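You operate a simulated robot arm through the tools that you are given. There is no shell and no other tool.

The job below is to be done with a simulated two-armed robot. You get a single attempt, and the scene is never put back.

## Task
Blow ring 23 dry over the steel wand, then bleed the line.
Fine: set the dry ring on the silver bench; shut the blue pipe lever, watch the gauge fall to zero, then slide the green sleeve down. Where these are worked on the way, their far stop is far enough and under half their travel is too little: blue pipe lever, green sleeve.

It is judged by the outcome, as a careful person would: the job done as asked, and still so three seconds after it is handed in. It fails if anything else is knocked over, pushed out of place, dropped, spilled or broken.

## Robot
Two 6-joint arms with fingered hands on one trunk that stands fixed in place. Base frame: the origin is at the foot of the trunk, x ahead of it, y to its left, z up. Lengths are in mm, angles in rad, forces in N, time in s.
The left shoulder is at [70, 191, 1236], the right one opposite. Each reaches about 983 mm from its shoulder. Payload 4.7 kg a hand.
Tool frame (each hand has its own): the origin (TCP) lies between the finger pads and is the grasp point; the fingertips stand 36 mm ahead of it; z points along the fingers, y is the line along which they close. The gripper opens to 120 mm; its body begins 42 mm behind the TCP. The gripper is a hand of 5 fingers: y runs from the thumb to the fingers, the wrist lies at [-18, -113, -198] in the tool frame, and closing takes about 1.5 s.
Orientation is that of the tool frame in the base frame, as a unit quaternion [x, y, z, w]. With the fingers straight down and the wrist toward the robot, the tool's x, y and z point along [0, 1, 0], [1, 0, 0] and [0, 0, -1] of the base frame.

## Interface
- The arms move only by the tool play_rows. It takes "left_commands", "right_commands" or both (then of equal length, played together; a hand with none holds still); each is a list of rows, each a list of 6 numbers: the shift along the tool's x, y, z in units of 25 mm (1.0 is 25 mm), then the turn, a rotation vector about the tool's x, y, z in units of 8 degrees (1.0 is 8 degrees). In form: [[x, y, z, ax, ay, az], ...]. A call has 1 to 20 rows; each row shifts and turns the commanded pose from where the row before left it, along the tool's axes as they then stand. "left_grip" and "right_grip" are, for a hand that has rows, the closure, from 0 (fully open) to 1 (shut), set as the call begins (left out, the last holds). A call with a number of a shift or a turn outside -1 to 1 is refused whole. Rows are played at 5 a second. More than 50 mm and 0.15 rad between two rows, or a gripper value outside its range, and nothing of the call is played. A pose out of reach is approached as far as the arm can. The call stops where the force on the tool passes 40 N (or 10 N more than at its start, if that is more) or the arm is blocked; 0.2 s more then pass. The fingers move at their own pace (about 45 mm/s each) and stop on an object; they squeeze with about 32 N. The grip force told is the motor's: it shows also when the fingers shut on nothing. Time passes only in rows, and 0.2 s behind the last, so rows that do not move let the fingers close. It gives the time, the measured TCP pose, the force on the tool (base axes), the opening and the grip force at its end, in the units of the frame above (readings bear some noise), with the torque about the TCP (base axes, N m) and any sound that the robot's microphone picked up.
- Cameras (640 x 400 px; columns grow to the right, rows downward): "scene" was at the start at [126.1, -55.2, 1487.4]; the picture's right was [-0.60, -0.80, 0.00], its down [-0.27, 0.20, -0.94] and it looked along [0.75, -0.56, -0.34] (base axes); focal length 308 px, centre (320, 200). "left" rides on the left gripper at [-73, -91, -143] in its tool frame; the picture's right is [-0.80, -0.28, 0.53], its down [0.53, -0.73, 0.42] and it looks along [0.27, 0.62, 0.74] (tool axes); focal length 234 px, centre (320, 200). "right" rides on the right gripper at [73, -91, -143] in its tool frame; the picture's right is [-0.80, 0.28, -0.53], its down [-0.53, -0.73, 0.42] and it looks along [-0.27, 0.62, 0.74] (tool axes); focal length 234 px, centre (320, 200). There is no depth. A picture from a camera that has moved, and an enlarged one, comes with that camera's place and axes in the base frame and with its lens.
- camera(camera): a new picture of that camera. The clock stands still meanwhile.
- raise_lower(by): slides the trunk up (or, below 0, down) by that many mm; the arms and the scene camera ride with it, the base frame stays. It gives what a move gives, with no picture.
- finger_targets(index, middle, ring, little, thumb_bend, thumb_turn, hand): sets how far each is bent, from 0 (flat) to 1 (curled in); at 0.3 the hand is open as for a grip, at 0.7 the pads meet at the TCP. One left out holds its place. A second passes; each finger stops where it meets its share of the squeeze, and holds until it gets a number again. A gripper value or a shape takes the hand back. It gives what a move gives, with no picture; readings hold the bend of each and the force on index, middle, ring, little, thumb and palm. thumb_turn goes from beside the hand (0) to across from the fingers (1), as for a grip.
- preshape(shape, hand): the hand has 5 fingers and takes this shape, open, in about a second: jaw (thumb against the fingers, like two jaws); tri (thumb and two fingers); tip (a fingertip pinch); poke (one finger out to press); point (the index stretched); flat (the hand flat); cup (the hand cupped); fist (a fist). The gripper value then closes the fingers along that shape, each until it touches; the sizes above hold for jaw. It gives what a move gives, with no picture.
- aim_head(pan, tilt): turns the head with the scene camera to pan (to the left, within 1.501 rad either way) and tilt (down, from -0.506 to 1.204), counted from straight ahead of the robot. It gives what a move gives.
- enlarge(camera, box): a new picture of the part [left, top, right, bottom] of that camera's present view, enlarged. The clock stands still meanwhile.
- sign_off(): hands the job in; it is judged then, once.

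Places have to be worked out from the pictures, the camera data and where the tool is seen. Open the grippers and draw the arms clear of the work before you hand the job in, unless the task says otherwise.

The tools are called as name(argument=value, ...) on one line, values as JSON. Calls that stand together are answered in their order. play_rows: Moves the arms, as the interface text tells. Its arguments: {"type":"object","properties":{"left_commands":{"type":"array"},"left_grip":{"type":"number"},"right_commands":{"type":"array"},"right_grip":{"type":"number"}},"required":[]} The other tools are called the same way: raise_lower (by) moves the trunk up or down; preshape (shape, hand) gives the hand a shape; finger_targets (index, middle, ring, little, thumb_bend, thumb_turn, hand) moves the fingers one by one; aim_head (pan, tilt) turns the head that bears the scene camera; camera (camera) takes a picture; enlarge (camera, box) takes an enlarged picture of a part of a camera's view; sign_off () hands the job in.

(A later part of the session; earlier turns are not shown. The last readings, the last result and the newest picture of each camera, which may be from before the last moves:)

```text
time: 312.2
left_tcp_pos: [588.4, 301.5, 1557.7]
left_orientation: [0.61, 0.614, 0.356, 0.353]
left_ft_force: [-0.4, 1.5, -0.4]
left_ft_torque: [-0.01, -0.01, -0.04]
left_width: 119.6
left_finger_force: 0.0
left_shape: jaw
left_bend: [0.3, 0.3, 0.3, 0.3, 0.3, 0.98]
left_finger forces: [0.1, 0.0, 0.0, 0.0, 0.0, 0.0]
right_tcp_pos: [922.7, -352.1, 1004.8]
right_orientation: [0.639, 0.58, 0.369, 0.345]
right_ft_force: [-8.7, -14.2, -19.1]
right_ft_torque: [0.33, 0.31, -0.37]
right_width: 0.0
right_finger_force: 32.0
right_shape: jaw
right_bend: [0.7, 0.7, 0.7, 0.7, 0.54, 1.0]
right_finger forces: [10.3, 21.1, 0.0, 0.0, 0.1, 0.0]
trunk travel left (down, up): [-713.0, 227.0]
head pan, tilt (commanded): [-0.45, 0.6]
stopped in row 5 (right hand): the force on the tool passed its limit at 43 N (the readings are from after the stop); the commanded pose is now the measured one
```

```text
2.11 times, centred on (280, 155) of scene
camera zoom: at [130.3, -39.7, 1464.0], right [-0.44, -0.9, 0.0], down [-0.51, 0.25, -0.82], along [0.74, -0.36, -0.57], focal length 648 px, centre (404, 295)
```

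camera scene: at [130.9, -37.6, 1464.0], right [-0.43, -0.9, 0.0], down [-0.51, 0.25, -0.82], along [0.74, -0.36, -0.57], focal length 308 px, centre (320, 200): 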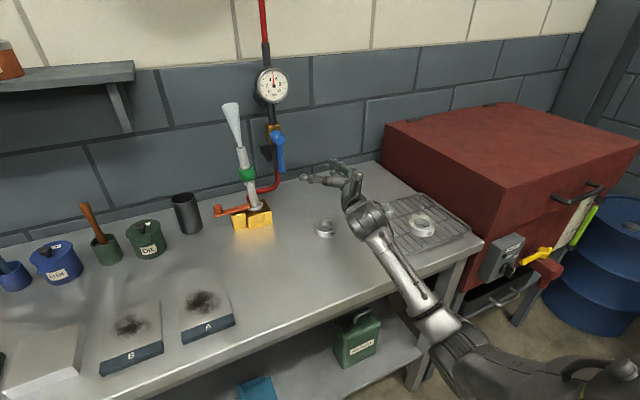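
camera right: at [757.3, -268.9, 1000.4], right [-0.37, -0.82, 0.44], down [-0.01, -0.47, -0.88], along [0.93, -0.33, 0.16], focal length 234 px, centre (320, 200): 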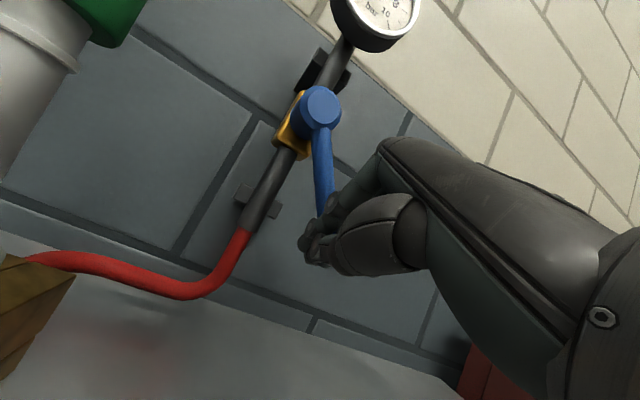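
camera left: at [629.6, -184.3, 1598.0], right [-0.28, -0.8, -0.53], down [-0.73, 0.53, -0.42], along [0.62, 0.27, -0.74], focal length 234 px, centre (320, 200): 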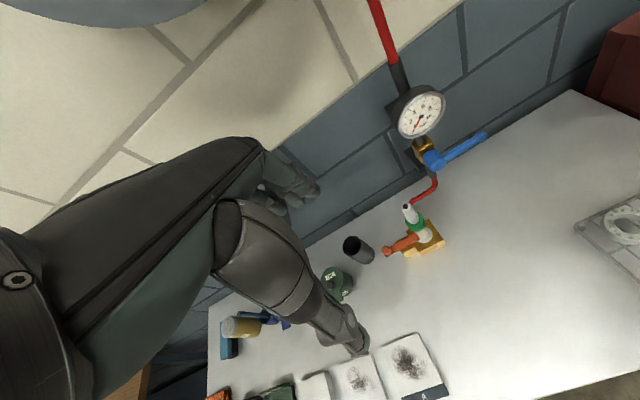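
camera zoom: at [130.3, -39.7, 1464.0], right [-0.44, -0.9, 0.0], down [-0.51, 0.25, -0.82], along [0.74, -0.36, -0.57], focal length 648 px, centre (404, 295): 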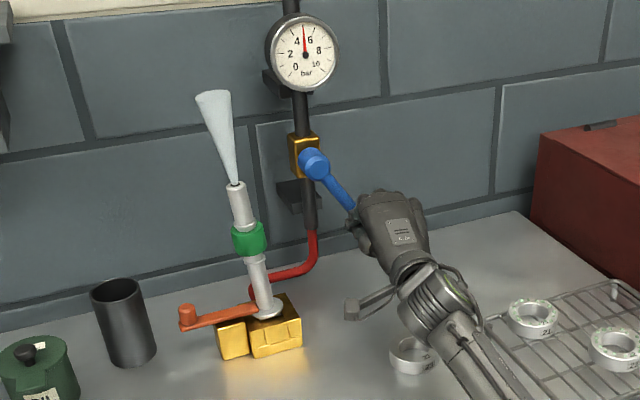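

Pushing straight up jams along the lever (43 N), so I must push it sideways to the right first. I back off, move to the lever's left side, and come up beside it.

play_rows(right_commands=[[-0.06, -0.7, 0.08, 0, 0, 0], [0.69, -0.08, 0.01, 0, 0, 0], [0.69, -0.08, 0.01, 0, 0, 0], [0.69, -0.08, 0.01, 0, 0, 0]])

play_rows(right_commands=[[0.05, 0.565, -0.29, 0, 0, 0], [0.05, 0.565, -0.29, 0, 0, 0], [0.05, 0.565, -0.29, 0, 0, 0]])

camera(camera="right")

enlarge(camera="scene", box=[210, 60, 350, 250])

```text
time: 313.2
left_tcp_pos: [588.4, 301.7, 1555.4]
left_orientation: [0.61, 0.613, 0.355, 0.354]
left_ft_force: [0.7, 1.2, 0.5]
left_ft_torque: [-0.02, -0.03, 0.0]
left_width: 119.6
left_finger_force: 0.0
left_shape: jaw
left_bend: [0.3, 0.3, 0.3, 0.3, 0.3, 0.98]
left_finger forces: [0.0, 0.0, 0.1, 0.0, 0.1, 0.1]
right_tcp_pos: [918.6, -297.3, 992.9]
right_orientation: [0.635, 0.58, 0.374, 0.348]
right_ft_force: [-13.9, -4.7, -11.4]
right_ft_torque: [0.16, 0.22, -0.17]
right_width: 0.0
right_finger_force: 32.0
right_shape: jaw
right_bend: [0.7, 0.7, 0.7, 0.7, 0.54, 1.0]
right_finger forces: [0.1, 13.3, 0.0, 0.1, 0.0, 0.0]
trunk travel left (down, up): [-713.0, 227.0]
head pan, tilt (commanded): [-0.45, 0.6]
```

```text
time: 313.7
left_tcp_pos: [587.9, 302.4, 1557.6]
left_orientation: [0.61, 0.614, 0.355, 0.353]
left_ft_force: [-0.3, 0.1, -0.3]
left_ft_torque: [-0.02, -0.01, -0.02]
left_width: 120.0
left_finger_force: 0.0
left_shape: jaw
left_bend: [0.3, 0.3, 0.3, 0.3, 0.3, 0.98]
left_finger forces: [0.1, 0.1, 0.1, 0.1, 0.0, 0.1]
right_tcp_pos: [917.3, -299.0, 997.8]
right_orientation: [0.641, 0.58, 0.368, 0.343]
right_ft_force: [-6.1, -1.3, -13.3]
right_ft_torque: [0.03, 0.39, -0.04]
right_width: 0.0
right_finger_force: 32.3
right_shape: jaw
right_bend: [0.7, 0.7, 0.7, 0.7, 0.54, 1.0]
right_finger forces: [0.0, 2.5, 0.1, 0.0, 0.1, 0.0]
trunk travel left (down, up): [-713.0, 227.0]
head pan, tilt (commanded): [-0.45, 0.6]
stopped in row 2 (right hand): the force on the tool passed its limit at 44 N (the readings are from after the stop); the commanded pose is now the measured one
```

```text
taken
camera right: at [751.1, -215.5, 994.9], right [-0.36, -0.82, 0.44], down [-0.02, -0.47, -0.88], along [0.93, -0.33, 0.15], focal length 234 px, centre (320, 200)
```

right: 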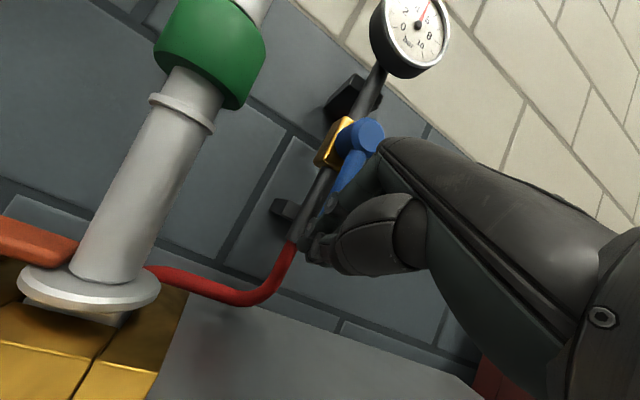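

```text
2.11 times, centred on (280, 155) of scene
camera zoom: at [130.6, -37.7, 1464.2], right [-0.43, -0.9, 0.0], down [-0.51, 0.25, -0.83], along [0.74, -0.36, -0.56], focal length 648 px, centre (404, 295)
```

zoom: 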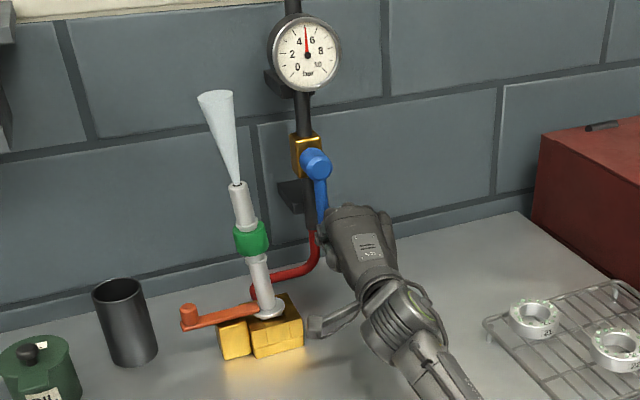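

That dragged the lever back to vertical. I'll redo it the caged way, but gripping nearer the hub so it cannot slip off. First I retreat down and back, clear of the lever.

play_rows(right_commands=[[-0.04, -0.4, 0.2, 0, 0, 0], [-0.04, -0.45, 0.23, 0, 0, 0], [-0.2, -0.42, -0.85, 0, 0, 0], [-0.2, -0.42, -0.85, 0, 0, 0], [-0.2, -0.42, -0.85, 0, 0, 0], [-0.2, -0.1, -0.85, 0, 0, 0]])

camera(camera="right")

enlarge(camera="scene", box=[190, 60, 370, 280])

```text
time: 315.1
left_tcp_pos: [587.1, 302.1, 1557.4]
left_orientation: [0.61, 0.614, 0.357, 0.353]
left_ft_force: [-0.4, 0.7, -0.1]
left_ft_torque: [-0.03, 0.0, 0.04]
left_width: 119.6
left_finger_force: 0.1
left_shape: jaw
left_bend: [0.3, 0.3, 0.3, 0.3, 0.3, 0.98]
left_finger forces: [0.0, 0.0, 0.1, 0.0, 0.0, 0.0]
right_tcp_pos: [824.5, -313.3, 989.0]
right_orientation: [0.638, 0.581, 0.371, 0.345]
right_ft_force: [0.3, 1.5, 0.3]
right_ft_torque: [-0.01, 0.03, 0.03]
right_width: 0.0
right_finger_force: 31.7
right_shape: jaw
right_bend: [0.7, 0.7, 0.7, 0.7, 0.54, 1.0]
right_finger forces: [0.0, 0.1, 0.0, 0.1, 0.0, 0.0]
trunk travel left (down, up): [-713.0, 227.0]
head pan, tilt (commanded): [-0.45, 0.6]
```

```text
taken
camera right: at [658.6, -229.3, 986.1], right [-0.37, -0.82, 0.44], down [-0.01, -0.47, -0.88], along [0.93, -0.33, 0.16], focal length 234 px, centre (320, 200)
```

right: 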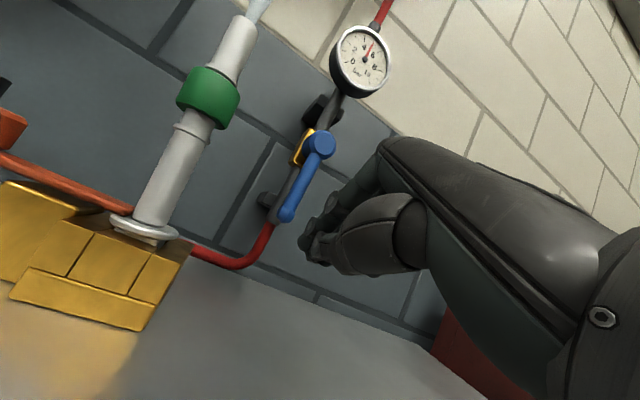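

```text
1.82 times, centred on (280, 170) of scene
camera zoom: at [129.7, -38.0, 1464.1], right [-0.43, -0.9, 0.0], down [-0.51, 0.25, -0.83], along [0.74, -0.36, -0.56], focal length 560 px, centre (393, 254)
```

zoom: 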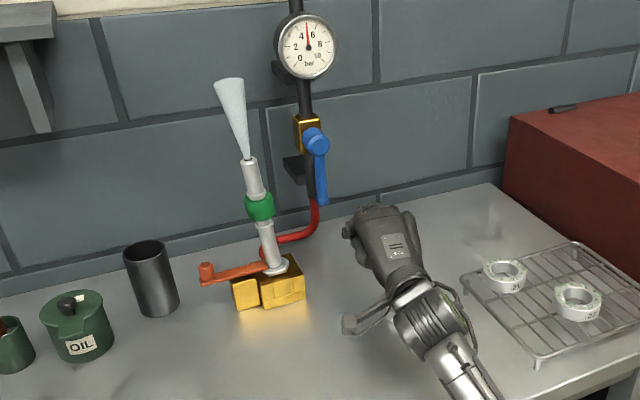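

The lever is vertical again and the ring undisturbed. I raise and retreat a little, then roll to the left–right straddling attitude.

play_rows(right_commands=[[-0.49, 0.55, -0.73, 0, 0, 0], [-0.49, 0.55, -0.73, 0, 0, 0], [-0.49, 0.55, -0.73, 0, 0, 0], [0, 0, 0, 0.043, 0.42, 0.756], [0, 0, 0, 0.043, 0.42, 0.756], [0, 0, 0, 0.043, 0.42, 0.756], [0, 0, 0, 0.043, 0.42, 0.756], [0, 0, 0, 0.043, 0.42, 0.756], [0, 0, 0, 0.043, 0.42, 0.756], [0, 0, 0, 0.043, 0.42, 0.756], [0, 0, 0, 0.043, 0.42, 0.756], [0, 0, 0, 0.043, 0.42, 0.756], [0, 0, 0, 0.043, 0.42, 0.756], [0, 0, 0, 0.043, 0.42, 0.756], [0, 0, 0, 0.043, 0.42, 0.756], [0, 0, 0, 0.043, 0.42, 0.756]], right_grip=0)

camera(camera="right")

camera(camera="scene")

```text
time: 318.5
left_tcp_pos: [588.0, 302.3, 1556.1]
left_orientation: [0.611, 0.613, 0.355, 0.354]
left_ft_force: [-0.1, 0.4, 0.3]
left_ft_torque: [0.01, 0.0, -0.01]
left_width: 119.9
left_finger_force: 0.2
left_shape: jaw
left_bend: [0.3, 0.3, 0.3, 0.3, 0.3, 0.98]
left_finger forces: [0.0, 0.0, 0.0, 0.0, 0.0, 0.0]
right_tcp_pos: [796.6, -353.2, 1047.8]
right_orientation: [0.695, 0.146, 0.673, -0.206]
right_ft_force: [0.1, 0.3, 0.3]
right_ft_torque: [-0.01, -0.01, -0.03]
right_width: 119.9
right_finger_force: 0.1
right_shape: jaw
right_bend: [0.3, 0.3, 0.3, 0.3, 0.3, 0.98]
right_finger forces: [0.0, 0.0, 0.0, 0.0, 0.0, 0.1]
trunk travel left (down, up): [-713.0, 227.0]
head pan, tilt (commanded): [-0.45, 0.6]
```

```text
taken
camera right: at [629.7, -348.4, 1130.4], right [-0.37, -0.44, -0.82], down [-0.01, 0.88, -0.47], along [0.93, -0.16, -0.33], focal length 234 px, centre (320, 200)
```

right: 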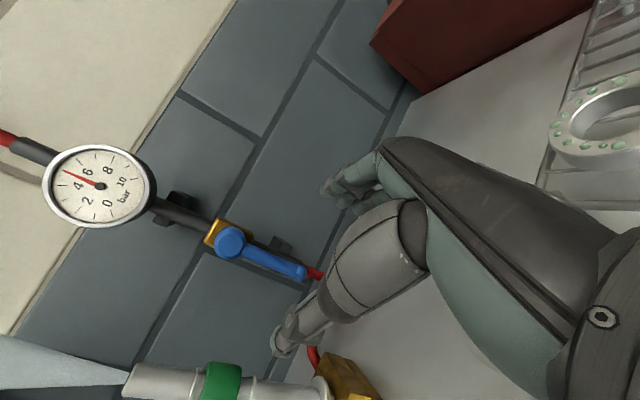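

```text
taken
camera scene: at [131.1, -37.5, 1464.0], right [-0.43, -0.9, 0.0], down [-0.51, 0.25, -0.82], along [0.74, -0.36, -0.57], focal length 308 px, centre (320, 200)
```

scene: 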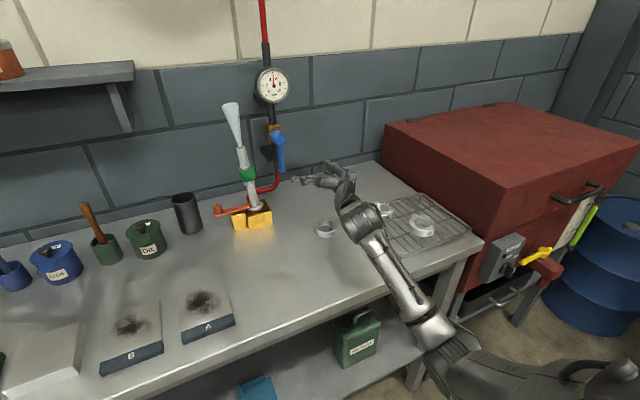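

Good alignment view: hub at (938, -300, 1102). I line up about 8 mm higher and nearer the hub than before, and advance around the lever.

play_rows(right_commands=[[-0.18, 1.0, 0, 0, 0, 0], [0, 0, 0.86, 0, 0, 0], [0, 0, 0.86, 0, 0, 0], [0, 0, 0.86, 0, 0, 0], [0, 0, 0.86, 0, 0, 0], [0, 0, 0.86, 0, 0, 0], [0, 0, 0.86, 0, 0, 0]])

camera(camera="right")

enlarge(camera="scene", box=[210, 60, 350, 250])

```text
time: 320.1
left_tcp_pos: [589.7, 302.9, 1553.5]
left_orientation: [0.611, 0.613, 0.354, 0.354]
left_ft_force: [1.2, 0.6, -0.2]
left_ft_torque: [0.0, -0.01, -0.03]
left_width: 119.5
left_finger_force: 0.1
left_shape: jaw
left_bend: [0.3, 0.3, 0.3, 0.3, 0.3, 0.98]
left_finger forces: [0.0, 0.0, 0.1, 0.0, 0.0, 0.1]
right_tcp_pos: [923.7, -312.3, 1038.9]
right_orientation: [0.695, 0.146, 0.673, -0.206]
right_ft_force: [0.6, -0.4, 0.1]
right_ft_torque: [-0.01, 0.03, -0.04]
right_width: 119.9
right_finger_force: 0.1
right_shape: jaw
right_bend: [0.3, 0.3, 0.3, 0.3, 0.3, 0.98]
right_finger forces: [0.1, 0.0, 0.0, 0.0, 0.1, 0.0]
trunk travel left (down, up): [-713.0, 227.0]
head pan, tilt (commanded): [-0.45, 0.6]
```

```text
taken
camera right: at [756.1, -307.0, 1121.2], right [-0.37, -0.44, -0.82], down [-0.01, 0.88, -0.47], along [0.93, -0.16, -0.33], focal length 234 px, centre (320, 200)
```

right: 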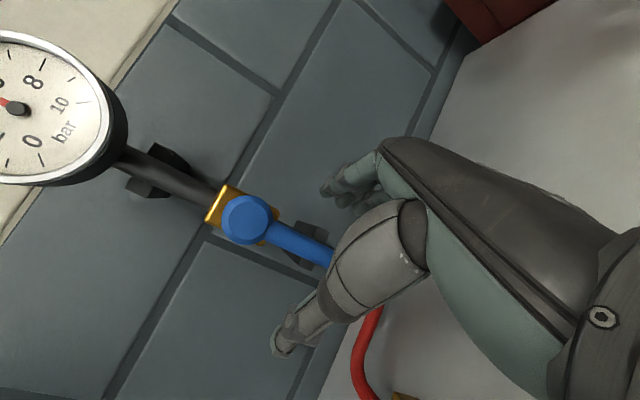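

```text
2.11 times, centred on (280, 155) of scene
camera zoom: at [131.7, -37.0, 1463.9], right [-0.43, -0.9, 0.0], down [-0.51, 0.25, -0.82], along [0.74, -0.36, -0.57], focal length 648 px, centre (404, 295)
```

zoom: 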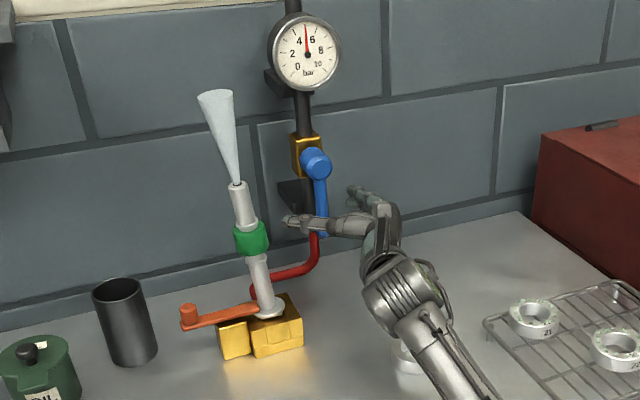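

The thumb is on the lever's left, fingers on its right. I close to a snug cage.

play_rows(right_commands=[[0, 0, 0, 0, 0, 0], [0, 0, 0, 0, 0, 0], [0, 0, 0, 0, 0, 0], [0, 0, 0, 0, 0, 0], [0, 0, 0, 0, 0, 0], [0, 0, 0, 0, 0, 0], [0, 0, 0, 0, 0, 0]], right_grip=0.82)

camera(camera="right")

```text
time: 321.7
left_tcp_pos: [588.9, 302.6, 1555.8]
left_orientation: [0.611, 0.613, 0.354, 0.354]
left_ft_force: [-0.4, -0.3, 0.1]
left_ft_torque: [0.02, 0.0, 0.02]
left_width: 119.6
left_finger_force: 0.1
left_shape: jaw
left_bend: [0.3, 0.3, 0.3, 0.3, 0.3, 0.98]
left_finger forces: [0.1, 0.1, 0.1, 0.0, 0.0, 0.1]
right_tcp_pos: [922.7, -314.0, 1037.7]
right_orientation: [0.695, 0.145, 0.673, -0.207]
right_ft_force: [-0.2, -0.1, 0.0]
right_ft_torque: [0.01, -0.02, -0.02]
right_width: 22.2
right_finger_force: 0.0
right_shape: jaw
right_bend: [0.73, 0.6, 0.58, 0.55, 0.74, 1.0]
right_finger forces: [0.0, 0.0, 0.0, 0.0, 0.1, 0.1]
trunk travel left (down, up): [-713.0, 227.0]
head pan, tilt (commanded): [-0.45, 0.6]
```

```text
taken
camera right: at [755.5, -307.7, 1121.4], right [-0.37, -0.44, -0.82], down [-0.01, 0.88, -0.47], along [0.93, -0.16, -0.33], focal length 234 px, centre (320, 200)
```

right: 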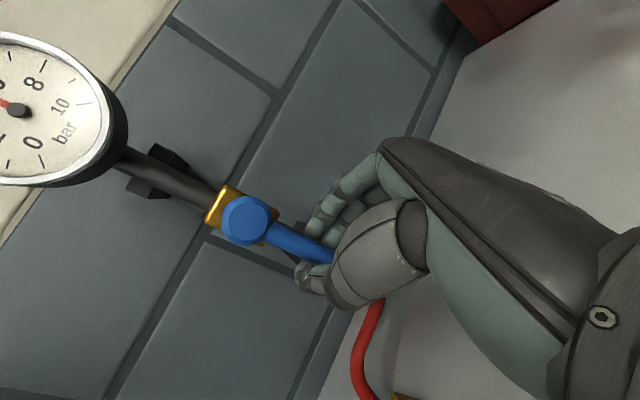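

Snugly caged at about 65 mm from the hub. I turn 30° and check that the lever follows.

play_rows(right_commands=[[0.078, 0.228, -0.13, -0.039, -0.36, -0.656], [0.078, 0.228, -0.13, -0.039, -0.36, -0.656], [0.078, 0.228, -0.13, -0.039, -0.36, -0.656], [0.078, 0.228, -0.13, -0.039, -0.36, -0.656], [0.078, 0.228, -0.13, -0.039, -0.36, -0.656], [0.078, 0.228, -0.13, -0.039, -0.36, -0.656]])

camera(camera="right")

enlarge(camera="scene", box=[210, 60, 350, 250])

```text
time: 323.1
left_tcp_pos: [588.5, 302.6, 1556.2]
left_orientation: [0.61, 0.613, 0.355, 0.354]
left_ft_force: [-0.7, -0.4, 0.2]
left_ft_torque: [-0.03, 0.02, -0.02]
left_width: 119.9
left_finger_force: 0.1
left_shape: jaw
left_bend: [0.3, 0.3, 0.3, 0.3, 0.3, 0.98]
left_finger forces: [0.0, 0.0, 0.1, 0.1, 0.0, 0.0]
right_tcp_pos: [919.9, -348.2, 1059.2]
right_orientation: [0.725, 0.348, 0.595, 0.019]
right_ft_force: [-0.9, 2.2, 0.0]
right_ft_torque: [-0.01, 0.03, 0.1]
right_width: 22.1
right_finger_force: 0.1
right_shape: jaw
right_bend: [0.73, 0.6, 0.58, 0.55, 0.73, 1.0]
right_finger forces: [0.1, 0.0, 0.0, 0.1, 1.8, 0.1]
trunk travel left (down, up): [-713.0, 227.0]
head pan, tilt (commanded): [-0.45, 0.6]
```

```text
taken
camera right: at [753.9, -295.2, 1122.4], right [-0.37, -0.84, -0.41], down [-0.01, 0.44, -0.9], along [0.93, -0.33, -0.17], focal length 234 px, centre (320, 200)
```

right: 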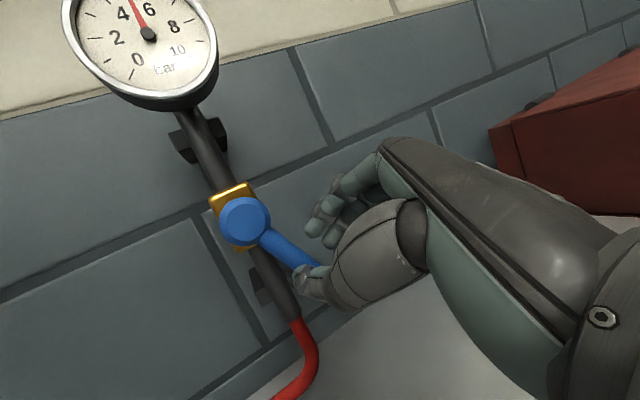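

```text
2.11 times, centred on (280, 155) of scene
camera zoom: at [130.9, -37.6, 1464.0], right [-0.43, -0.9, 0.0], down [-0.51, 0.25, -0.82], along [0.74, -0.36, -0.57], focal length 648 px, centre (404, 295)
```

zoom: 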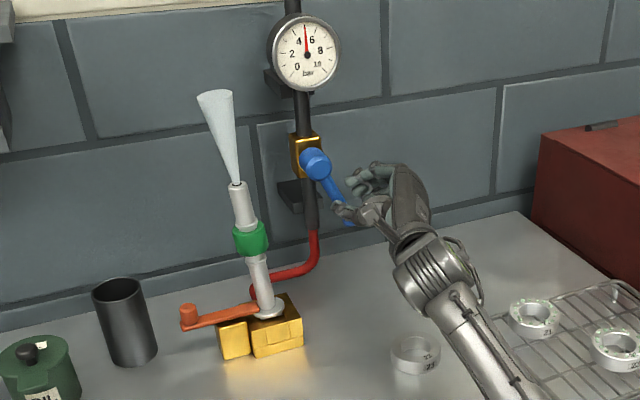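

The lever follows at about 30°, thumb well inside its end. I continue.

play_rows(right_commands=[[0.078, 0.228, -0.13, -0.039, -0.36, -0.656], [0.078, 0.228, -0.13, -0.039, -0.36, -0.656], [0.078, 0.228, -0.13, -0.039, -0.36, -0.656], [0.078, 0.228, -0.13, -0.039, -0.36, -0.656]])

camera(camera="right")

enlarge(camera="scene", box=[210, 60, 350, 250])

```text
time: 324.1
left_tcp_pos: [588.6, 302.6, 1556.1]
left_orientation: [0.611, 0.613, 0.355, 0.354]
left_ft_force: [-0.3, 0.7, -0.6]
left_ft_torque: [0.04, 0.0, -0.05]
left_width: 119.6
left_finger_force: 0.1
left_shape: jaw
left_bend: [0.3, 0.3, 0.3, 0.3, 0.3, 0.98]
left_finger forces: [0.1, 0.0, 0.0, 0.0, 0.0, 0.1]
right_tcp_pos: [920.2, -364.2, 1081.2]
right_orientation: [0.704, 0.463, 0.511, 0.169]
right_ft_force: [-1.6, 2.5, -0.1]
right_ft_torque: [0.08, 0.03, 0.1]
right_width: 22.4
right_finger_force: 0.2
right_shape: jaw
right_bend: [0.73, 0.6, 0.58, 0.55, 0.73, 1.0]
right_finger forces: [0.0, 0.1, 0.0, 0.0, 2.7, 0.0]
trunk travel left (down, up): [-713.0, 227.0]
head pan, tilt (commanded): [-0.45, 0.6]
```

```text
taken
camera right: at [754.0, -289.4, 1118.8], right [-0.37, -0.93, -0.03], down [-0.01, 0.04, -1.0], along [0.93, -0.37, -0.02], focal length 234 px, centre (320, 200)
```

right: 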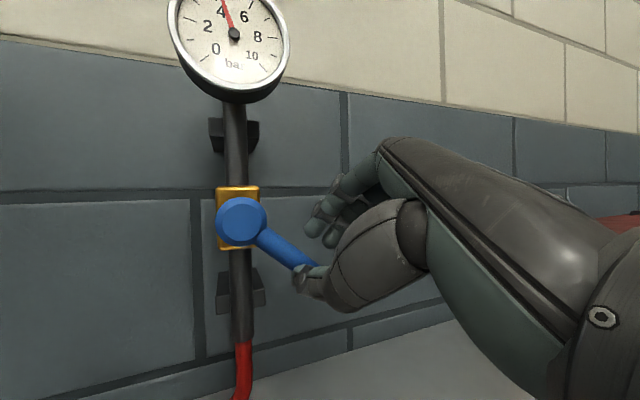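

```text
2.11 times, centred on (280, 155) of scene
camera zoom: at [130.6, -37.2, 1464.0], right [-0.43, -0.9, 0.0], down [-0.51, 0.25, -0.83], along [0.74, -0.36, -0.56], focal length 648 px, centre (404, 295)
```

zoom: 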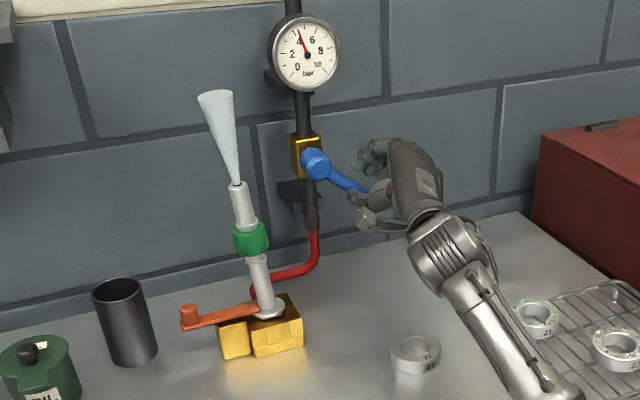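

The lever is past half and the gauge starts falling (about 4 bar). I continue turning.

play_rows(right_commands=[[0.078, 0.228, -0.13, -0.039, -0.36, -0.656], [0.078, 0.228, -0.13, -0.039, -0.36, -0.656], [0.078, 0.228, -0.13, -0.039, -0.36, -0.656], [0.078, 0.228, -0.13, -0.039, -0.36, -0.656]])

camera(camera="right")

enlarge(camera="scene", box=[210, 60, 350, 250])

```text
time: 325.1
left_tcp_pos: [588.8, 302.2, 1556.1]
left_orientation: [0.61, 0.613, 0.356, 0.354]
left_ft_force: [0.2, 0.1, 0.1]
left_ft_torque: [-0.04, -0.02, -0.02]
left_width: 119.8
left_finger_force: 0.0
left_shape: jaw
left_bend: [0.3, 0.3, 0.3, 0.3, 0.3, 0.98]
left_finger forces: [0.0, 0.1, 0.0, 0.1, 0.1, 0.0]
right_tcp_pos: [920.5, -367.1, 1109.2]
right_orientation: [0.653, 0.56, 0.404, 0.312]
right_ft_force: [-2.0, 2.0, -1.2]
right_ft_torque: [0.07, 0.11, 0.04]
right_width: 22.1
right_finger_force: 0.1
right_shape: jaw
right_bend: [0.73, 0.6, 0.58, 0.55, 0.73, 1.0]
right_finger forces: [0.1, 0.1, 0.0, 0.0, 2.7, 0.0]
trunk travel left (down, up): [-713.0, 227.0]
head pan, tilt (commanded): [-0.45, 0.6]
```

```text
taken
camera right: at [753.8, -284.7, 1112.5], right [-0.37, -0.86, 0.35], down [-0.01, -0.37, -0.93], along [0.93, -0.34, 0.13], focal length 234 px, centre (320, 200)
```

right: 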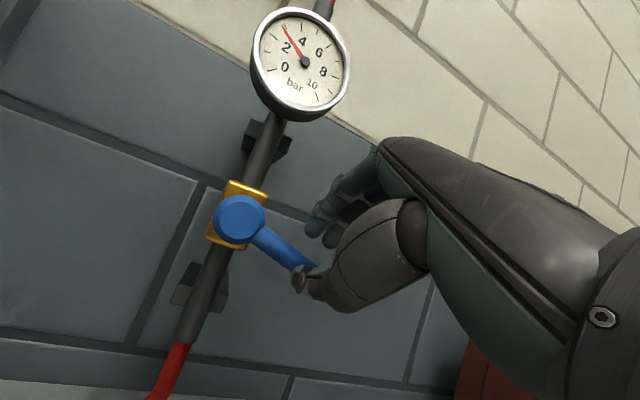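

```text
2.11 times, centred on (280, 155) of scene
camera zoom: at [130.8, -37.3, 1464.0], right [-0.43, -0.9, 0.0], down [-0.51, 0.25, -0.83], along [0.74, -0.36, -0.56], focal length 648 px, centre (404, 295)
```

zoom: 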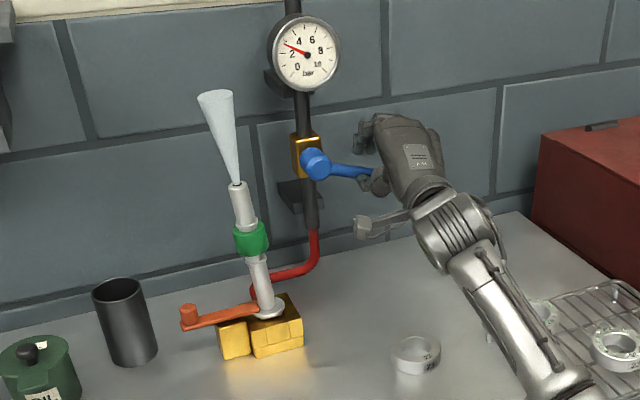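

The gauge is down to about 2.5 bar, the lever about 16° short of horizontal. I finish the turn.

play_rows(right_commands=[[0.078, 0.228, -0.13, -0.039, -0.36, -0.656], [0.078, 0.228, -0.13, -0.039, -0.36, -0.656], [0.078, 0.228, -0.13, -0.039, -0.36, -0.656]])

camera(camera="right")

enlarge(camera="scene", box=[210, 60, 350, 250])

```text
time: 325.9
left_tcp_pos: [587.8, 303.3, 1555.9]
left_orientation: [0.61, 0.613, 0.356, 0.354]
left_ft_force: [0.3, 0.4, 0.2]
left_ft_torque: [0.0, 0.0, 0.01]
left_width: 119.8
left_finger_force: 0.1
left_shape: jaw
left_bend: [0.3, 0.3, 0.3, 0.3, 0.3, 0.98]
left_finger forces: [0.0, 0.1, 0.0, 0.0, 0.0, 0.1]
right_tcp_pos: [920.3, -363.3, 1128.9]
right_orientation: [0.597, 0.615, 0.311, 0.411]
right_ft_force: [-4.6, 3.2, -1.8]
right_ft_torque: [0.11, 0.15, 0.05]
right_width: 22.6
right_finger_force: 0.1
right_shape: jaw
right_bend: [0.73, 0.6, 0.58, 0.55, 0.73, 1.0]
right_finger forces: [0.1, 0.0, 0.0, 0.0, 5.0, 0.0]
trunk travel left (down, up): [-713.0, 227.0]
head pan, tilt (commanded): [-0.45, 0.6]
```

```text
taken
camera right: at [754.1, -283.6, 1106.9], right [-0.37, -0.71, 0.6], down [-0.01, -0.64, -0.77], along [0.93, -0.29, 0.23], focal length 234 px, centre (320, 200)
```

right: 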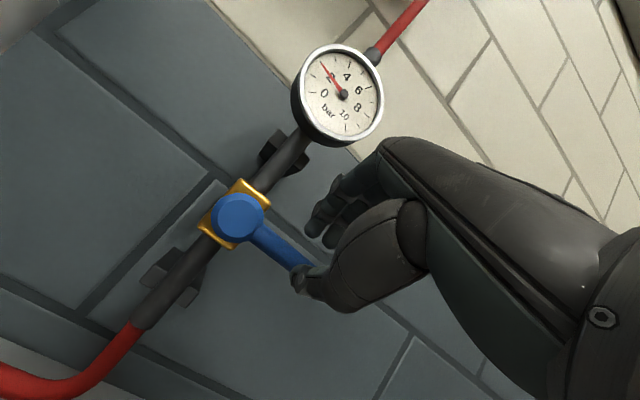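

```text
2.11 times, centred on (280, 155) of scene
camera zoom: at [130.3, -36.9, 1464.1], right [-0.43, -0.9, 0.0], down [-0.51, 0.25, -0.83], along [0.74, -0.36, -0.56], focal length 648 px, centre (404, 295)
```

zoom: 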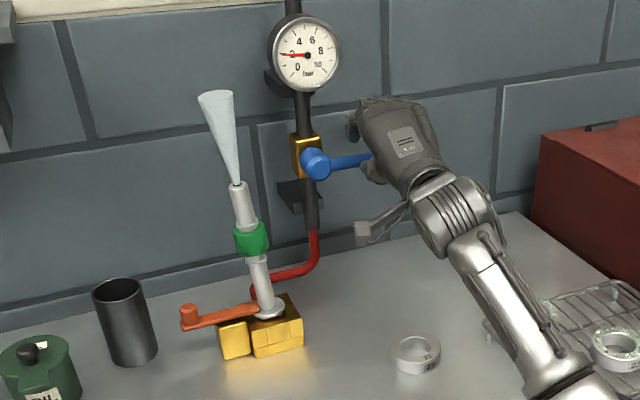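

The lever looks horizontal and the gauge reads under 2 bar, still falling. I press it gently against its stop to be sure.

play_rows(right_commands=[[-0.03, 0.21, -0.11, 0, 0, 0], [-0.03, 0.21, -0.11, 0, 0, 0]])

enlarge(camera="scene", box=[230, 60, 330, 180])

```text
time: 326.5
left_tcp_pos: [586.8, 301.7, 1556.8]
left_orientation: [0.61, 0.614, 0.356, 0.353]
left_ft_force: [-0.6, -0.3, 0.5]
left_ft_torque: [-0.02, 0.01, 0.0]
left_width: 119.5
left_finger_force: 0.0
left_shape: jaw
left_bend: [0.3, 0.3, 0.3, 0.3, 0.3, 0.98]
left_finger forces: [0.0, 0.0, 0.1, 0.0, 0.0, 0.0]
right_tcp_pos: [919.6, -364.7, 1141.0]
right_orientation: [0.597, 0.615, 0.311, 0.41]
right_ft_force: [-3.8, 0.2, -1.5]
right_ft_torque: [0.01, 0.2, -0.03]
right_width: 22.0
right_finger_force: 0.0
right_shape: jaw
right_bend: [0.73, 0.6, 0.58, 0.55, 0.73, 1.0]
right_finger forces: [0.1, 0.1, 0.1, 0.1, 3.5, 0.0]
trunk travel left (down, up): [-713.0, 227.0]
head pan, tilt (commanded): [-0.45, 0.6]
```

```text
3.33 times, centred on (280, 120) of scene
camera zoom: at [130.2, -37.7, 1464.1], right [-0.44, -0.9, 0.0], down [-0.51, 0.25, -0.83], along [0.74, -0.36, -0.56], focal length 1027 px, centre (453, 467)
```

zoom: 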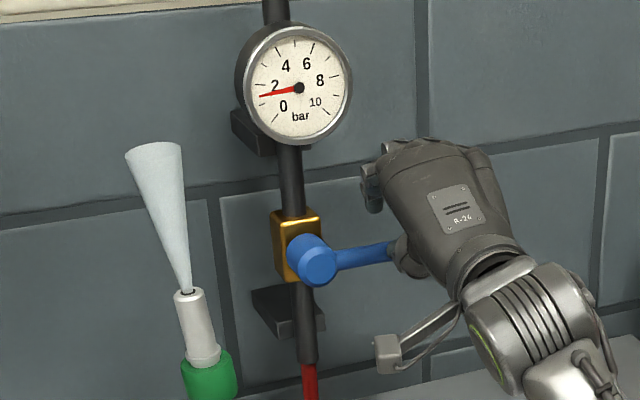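

The lever seems still about 8° below horizontal. I keep pushing up gently.

play_rows(right_commands=[[-0.03, 0.21, -0.11, 0, 0, 0], [-0.03, 0.21, -0.11, 0, 0, 0]])

enlarge(camera="scene", box=[230, 60, 330, 180])

camera(camera="right")

```text
time: 327.1
left_tcp_pos: [589.0, 302.4, 1555.8]
left_orientation: [0.61, 0.613, 0.355, 0.354]
left_ft_force: [0.2, 0.0, -0.6]
left_ft_torque: [0.01, 0.01, -0.05]
left_width: 119.8
left_finger_force: 0.0
left_shape: jaw
left_bend: [0.3, 0.3, 0.3, 0.3, 0.3, 0.98]
left_finger forces: [0.1, 0.1, 0.1, 0.0, 0.0, 0.0]
right_tcp_pos: [921.8, -362.7, 1151.7]
right_orientation: [0.597, 0.615, 0.311, 0.41]
right_ft_force: [0.4, 0.0, 0.0]
right_ft_torque: [-0.01, -0.03, -0.04]
right_width: 21.6
right_finger_force: 0.0
right_shape: jaw
right_bend: [0.73, 0.6, 0.58, 0.55, 0.74, 1.0]
right_finger forces: [0.0, 0.0, 0.0, 0.0, 0.0, 0.1]
trunk travel left (down, up): [-713.0, 227.0]
head pan, tilt (commanded): [-0.45, 0.6]
```

```text
3.33 times, centred on (280, 120) of scene
camera zoom: at [131.4, -37.3, 1464.0], right [-0.43, -0.9, 0.0], down [-0.51, 0.25, -0.82], along [0.74, -0.36, -0.57], focal length 1027 px, centre (453, 467)
```

zoom: 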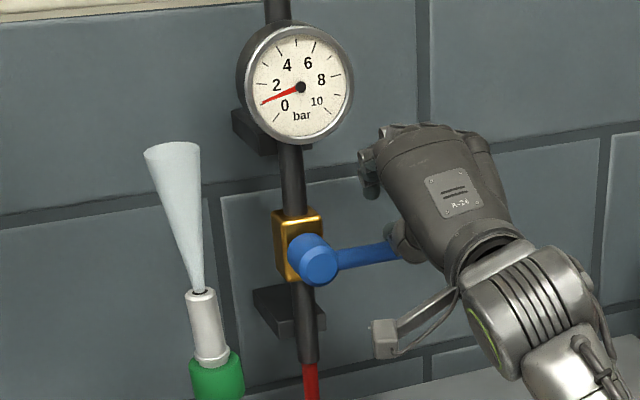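

```text
taken
camera right: at [755.2, -282.7, 1131.1], right [-0.37, -0.71, 0.6], down [-0.01, -0.64, -0.77], along [0.93, -0.29, 0.23], focal length 234 px, centre (320, 200)
```

right: 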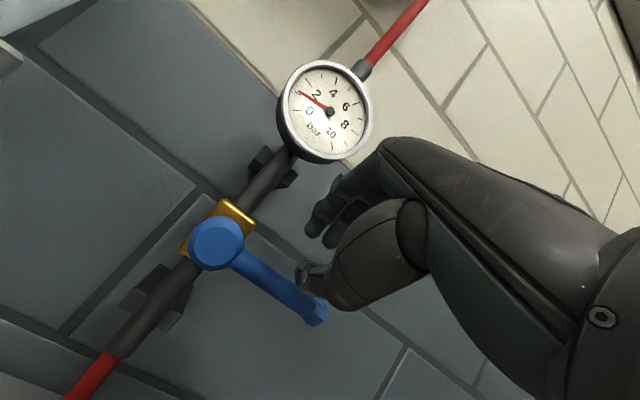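

The lever end is back at (943, -402, 1100), i.e. horizontal and fully shut, and the gauge is near 1 bar and falling. I withdraw the hand upward and back without touching the lever.

play_rows(right_commands=[[-0.05, 0.5, -0.27, 0, 0, 0], [0, -0.38, -0.7, 0, 0, 0], [0, -0.38, -0.7, 0, 0, 0], [0, -0.38, -0.7, 0, 0, 0], [0, -0.38, -0.7, 0, 0, 0]])

enlarge(camera="scene", box=[210, 60, 330, 200])

camera(camera="right")

```text
time: 328.3
left_tcp_pos: [587.0, 302.0, 1556.5]
left_orientation: [0.61, 0.614, 0.355, 0.353]
left_ft_force: [-0.7, 0.3, -0.8]
left_ft_torque: [0.0, 0.02, 0.0]
left_width: 119.6
left_finger_force: 0.1
left_shape: jaw
left_bend: [0.3, 0.3, 0.3, 0.3, 0.3, 0.98]
left_finger forces: [0.0, 0.0, 0.0, 0.1, 0.0, 0.1]
right_tcp_pos: [840.9, -358.7, 1166.3]
right_orientation: [0.598, 0.615, 0.31, 0.41]
right_ft_force: [-1.1, 0.0, -0.6]
right_ft_torque: [0.01, 0.0, 0.01]
right_width: 21.8
right_finger_force: 0.1
right_shape: jaw
right_bend: [0.73, 0.6, 0.58, 0.55, 0.74, 1.0]
right_finger forces: [0.0, 0.1, 0.0, 0.0, 0.0, 0.0]
trunk travel left (down, up): [-713.0, 227.0]
head pan, tilt (commanded): [-0.45, 0.6]
```

```text
2.86 times, centred on (270, 130) of scene
camera zoom: at [130.4, -37.9, 1464.1], right [-0.43, -0.9, 0.0], down [-0.51, 0.25, -0.83], along [0.74, -0.36, -0.56], focal length 880 px, centre (463, 400)
```

zoom: 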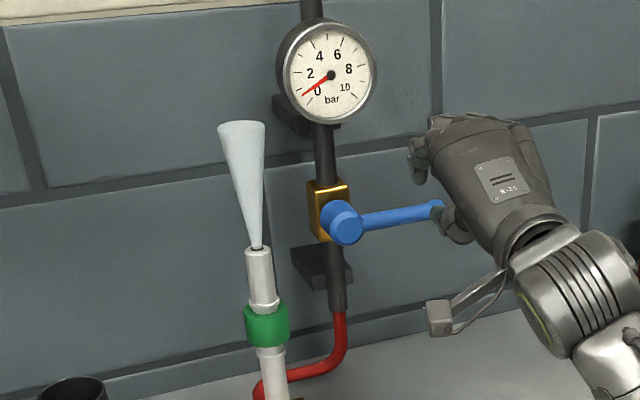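

```text
taken
camera right: at [675.1, -279.3, 1145.6], right [-0.37, -0.71, 0.6], down [-0.01, -0.64, -0.77], along [0.93, -0.29, 0.23], focal length 234 px, centre (320, 200)
```

right: 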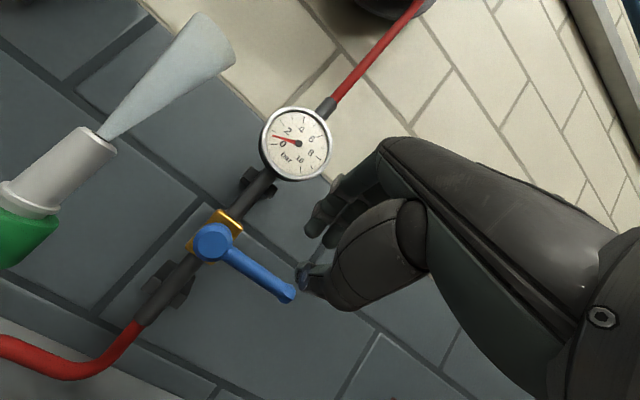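

The gauge is nearly at zero and the lever stays shut. While it bleeds, I open the hand and roll it for gripping the sleeve.

play_rows(right_commands=[[0, 0, -0.3, 0.0463, 0.42, 0.81], [0, 0, -0.3, 0.0463, 0.42, 0.81], [0, 0, -0.3, 0.0463, 0.42, 0.81], [0, 0, 0, 0.0463, 0.42, 0.81], [0, 0, 0, 0.0463, 0.42, 0.81], [0, 0, 0, 0.0463, 0.42, 0.81], [0, 0, 0, 0.0463, 0.42, 0.81], [0, 0, 0, 0.0463, 0.42, 0.81], [0, 0, 0, 0.0463, 0.42, 0.81], [0, 0, 0, 0.0463, 0.42, 0.81], [0, 0, 0, 0.0463, 0.42, 0.81], [0, 0, 0, 0.0463, 0.42, 0.81], [0, 0, 0, 0.0463, 0.42, 0.81], [0, 0, 0, 0.0463, 0.42, 0.81]], right_grip=0)

enlarge(camera="scene", box=[200, 60, 340, 250])

camera(camera="right")

```text
time: 331.3
left_tcp_pos: [589.1, 302.6, 1556.3]
left_orientation: [0.61, 0.613, 0.355, 0.355]
left_ft_force: [-0.6, 0.2, 0.2]
left_ft_torque: [0.02, -0.01, -0.01]
left_width: 119.7
left_finger_force: 0.0
left_shape: jaw
left_bend: [0.3, 0.3, 0.3, 0.3, 0.3, 0.98]
left_finger forces: [0.0, 0.0, 0.0, 0.0, 0.1, 0.1]
right_tcp_pos: [821.5, -357.3, 1176.7]
right_orientation: [0.704, 0.132, 0.668, -0.201]
right_ft_force: [0.5, -0.1, -0.4]
right_ft_torque: [0.02, 0.01, 0.02]
right_width: 119.4
right_finger_force: 0.1
right_shape: jaw
right_bend: [0.3, 0.3, 0.3, 0.3, 0.3, 0.98]
right_finger forces: [0.0, 0.0, 0.0, 0.0, 0.0, 0.0]
trunk travel left (down, up): [-713.0, 227.0]
head pan, tilt (commanded): [-0.45, 0.6]
```

```text
2.11 times, centred on (270, 155) of scene
camera zoom: at [131.2, -37.6, 1464.0], right [-0.43, -0.9, 0.0], down [-0.51, 0.25, -0.82], along [0.74, -0.36, -0.57], focal length 648 px, centre (425, 295)
```

zoom: 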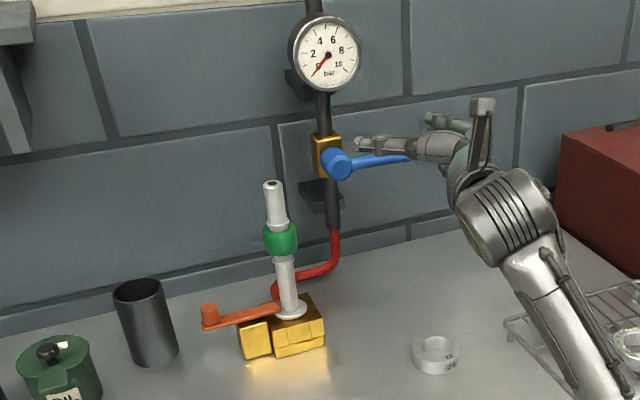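

```text
taken
camera right: at [657.8, -347.9, 1262.7], right [-0.4, -0.42, -0.82], down [0.01, 0.89, -0.46], along [0.92, -0.19, -0.35], focal length 234 px, centre (320, 200)
```

right: 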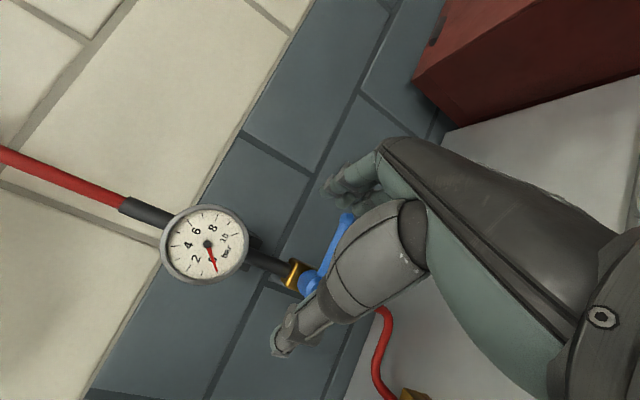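

The jet has stopped, the wand stands upright again and the gauge appears at zero. I zoom in to confirm and check the sleeve.

enlarge(camera="scene", box=[250, 55, 300, 110])

enlarge(camera="scene", box=[220, 130, 290, 230])

```text
7.27 times, centred on (275, 82) of scene
camera zoom: at [131.2, -37.6, 1464.0], right [-0.43, -0.9, 0.0], down [-0.51, 0.25, -0.82], along [0.74, -0.36, -0.57], focal length 2240 px, centre (647, 1054)
```

zoom: 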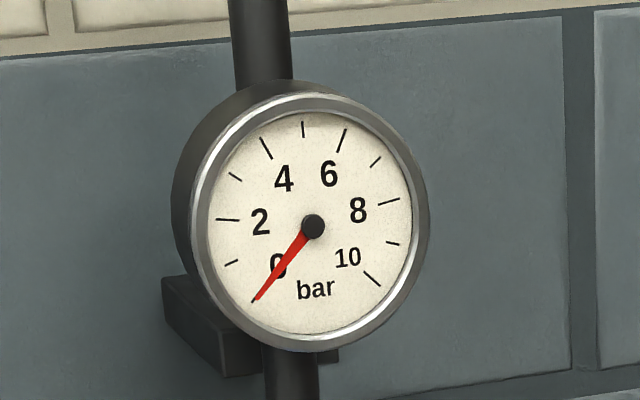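

```text
4.00 times, centred on (255, 180) of scene
camera zoom: at [131.2, -37.6, 1464.0], right [-0.43, -0.9, 0.0], down [-0.51, 0.25, -0.82], along [0.74, -0.36, -0.57], focal length 1232 px, centre (580, 280)
```

zoom: 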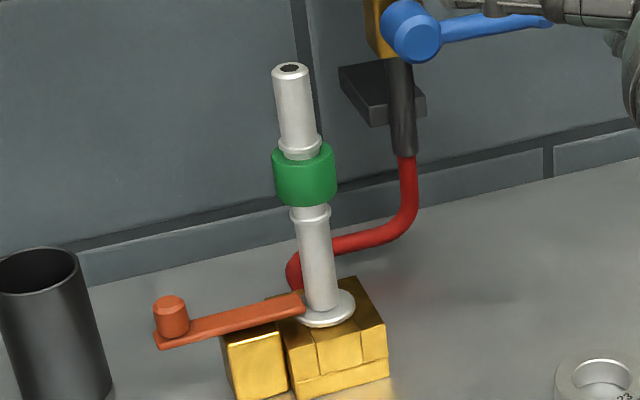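

The gauge stands exactly at zero and the sleeve is still up (z≈1030–1067, with about 13 mm to the lower collar). I move the hand to the pre-grasp point in front of the sleeve.

play_rows(right_commands=[[-0.797, -0.632, 0.165, 0, 0, 0], [-0.797, -0.632, 0.165, 0, 0, 0], [-0.797, -0.632, 0.165, 0, 0, 0], [-0.797, -0.632, 0.165, 0, 0, 0], [-0.797, -0.632, 0.165, 0, 0, 0], [-0.797, -0.632, 0.165, 0, 0, 0], [-0.797, -0.632, 0.165, 0, 0, 0]])

finger_targets(hand="right", index=0.1, little=0.1, middle=0.3, ring=0.3, thumb_bend=0.3)

camera(camera="right")

enlarge(camera="scene", box=[200, 90, 340, 270])

```text
time: 332.9
left_tcp_pos: [587.2, 303.4, 1555.1]
left_orientation: [0.61, 0.613, 0.355, 0.354]
left_ft_force: [0.1, 0.6, 0.0]
left_ft_torque: [0.0, 0.01, 0.02]
left_width: 119.4
left_finger_force: 0.0
left_shape: jaw
left_bend: [0.3, 0.3, 0.3, 0.3, 0.3, 0.98]
left_finger forces: [0.1, 0.0, 0.0, 0.0, 0.0, 0.1]
right_tcp_pos: [786.1, -233.1, 1049.4]
right_orientation: [0.704, 0.133, 0.668, -0.201]
right_ft_force: [0.4, -0.2, 0.3]
right_ft_torque: [-0.01, 0.01, -0.02]
right_width: 119.6
right_finger_force: 0.1
right_shape: jaw
right_bend: [0.3, 0.3, 0.3, 0.3, 0.3, 0.98]
right_finger forces: [0.0, 0.1, 0.0, 0.1, 0.0, 0.1]
trunk travel left (down, up): [-713.0, 227.0]
head pan, tilt (commanded): [-0.45, 0.6]
```

```text
time: 333.9
left_tcp_pos: [589.3, 301.6, 1555.3]
left_orientation: [0.61, 0.613, 0.355, 0.354]
left_ft_force: [0.3, 0.8, 0.1]
left_ft_torque: [-0.02, 0.01, 0.02]
left_width: 119.6
left_finger_force: 0.2
left_shape: jaw
left_bend: [0.3, 0.3, 0.3, 0.3, 0.3, 0.98]
left_finger forces: [0.0, 0.0, 0.0, 0.0, 0.0, 0.1]
right_tcp_pos: [787.7, -233.8, 1049.5]
right_orientation: [0.704, 0.132, 0.669, -0.201]
right_ft_force: [-0.2, 0.5, -1.0]
right_ft_torque: [-0.01, 0.0, 0.04]
right_width: 156.5
right_finger_force: 0.1
right_shape: fingers
right_bend: [0.1, 0.3, 0.3, 0.1, 0.3, 0.98]
right_finger forces: [0.0, 0.0, 0.1, 0.1, 0.0, 0.0]
trunk travel left (down, up): [-713.0, 227.0]
head pan, tilt (commanded): [-0.45, 0.6]
```

```text
taken
camera right: at [623.2, -223.6, 1135.4], right [-0.4, -0.42, -0.81], down [0.01, 0.89, -0.46], along [0.92, -0.19, -0.35], focal length 234 px, centre (320, 200)
```

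right: 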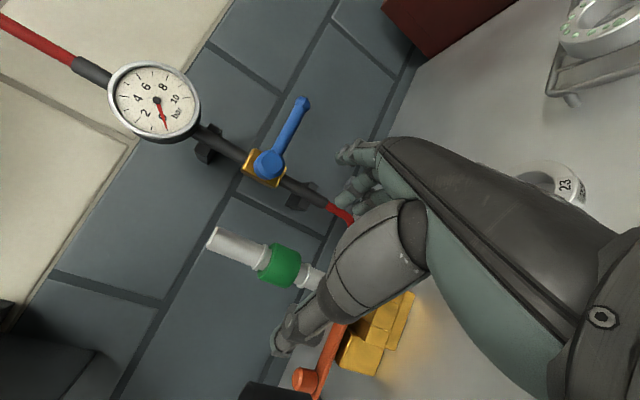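

```text
2.22 times, centred on (270, 180) of scene
camera zoom: at [131.1, -37.4, 1464.0], right [-0.43, -0.9, 0.0], down [-0.51, 0.25, -0.82], along [0.74, -0.36, -0.57], focal length 684 px, centre (431, 244)
```

zoom: 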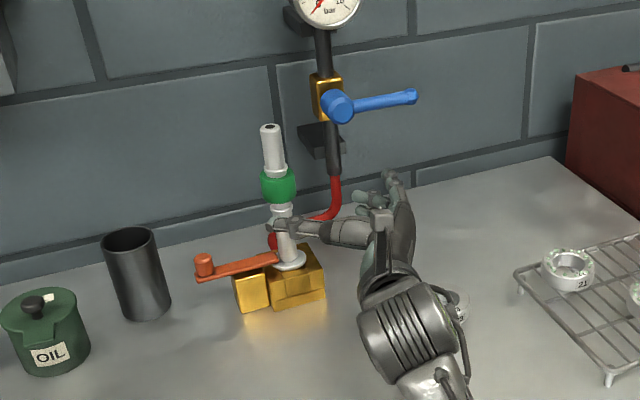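

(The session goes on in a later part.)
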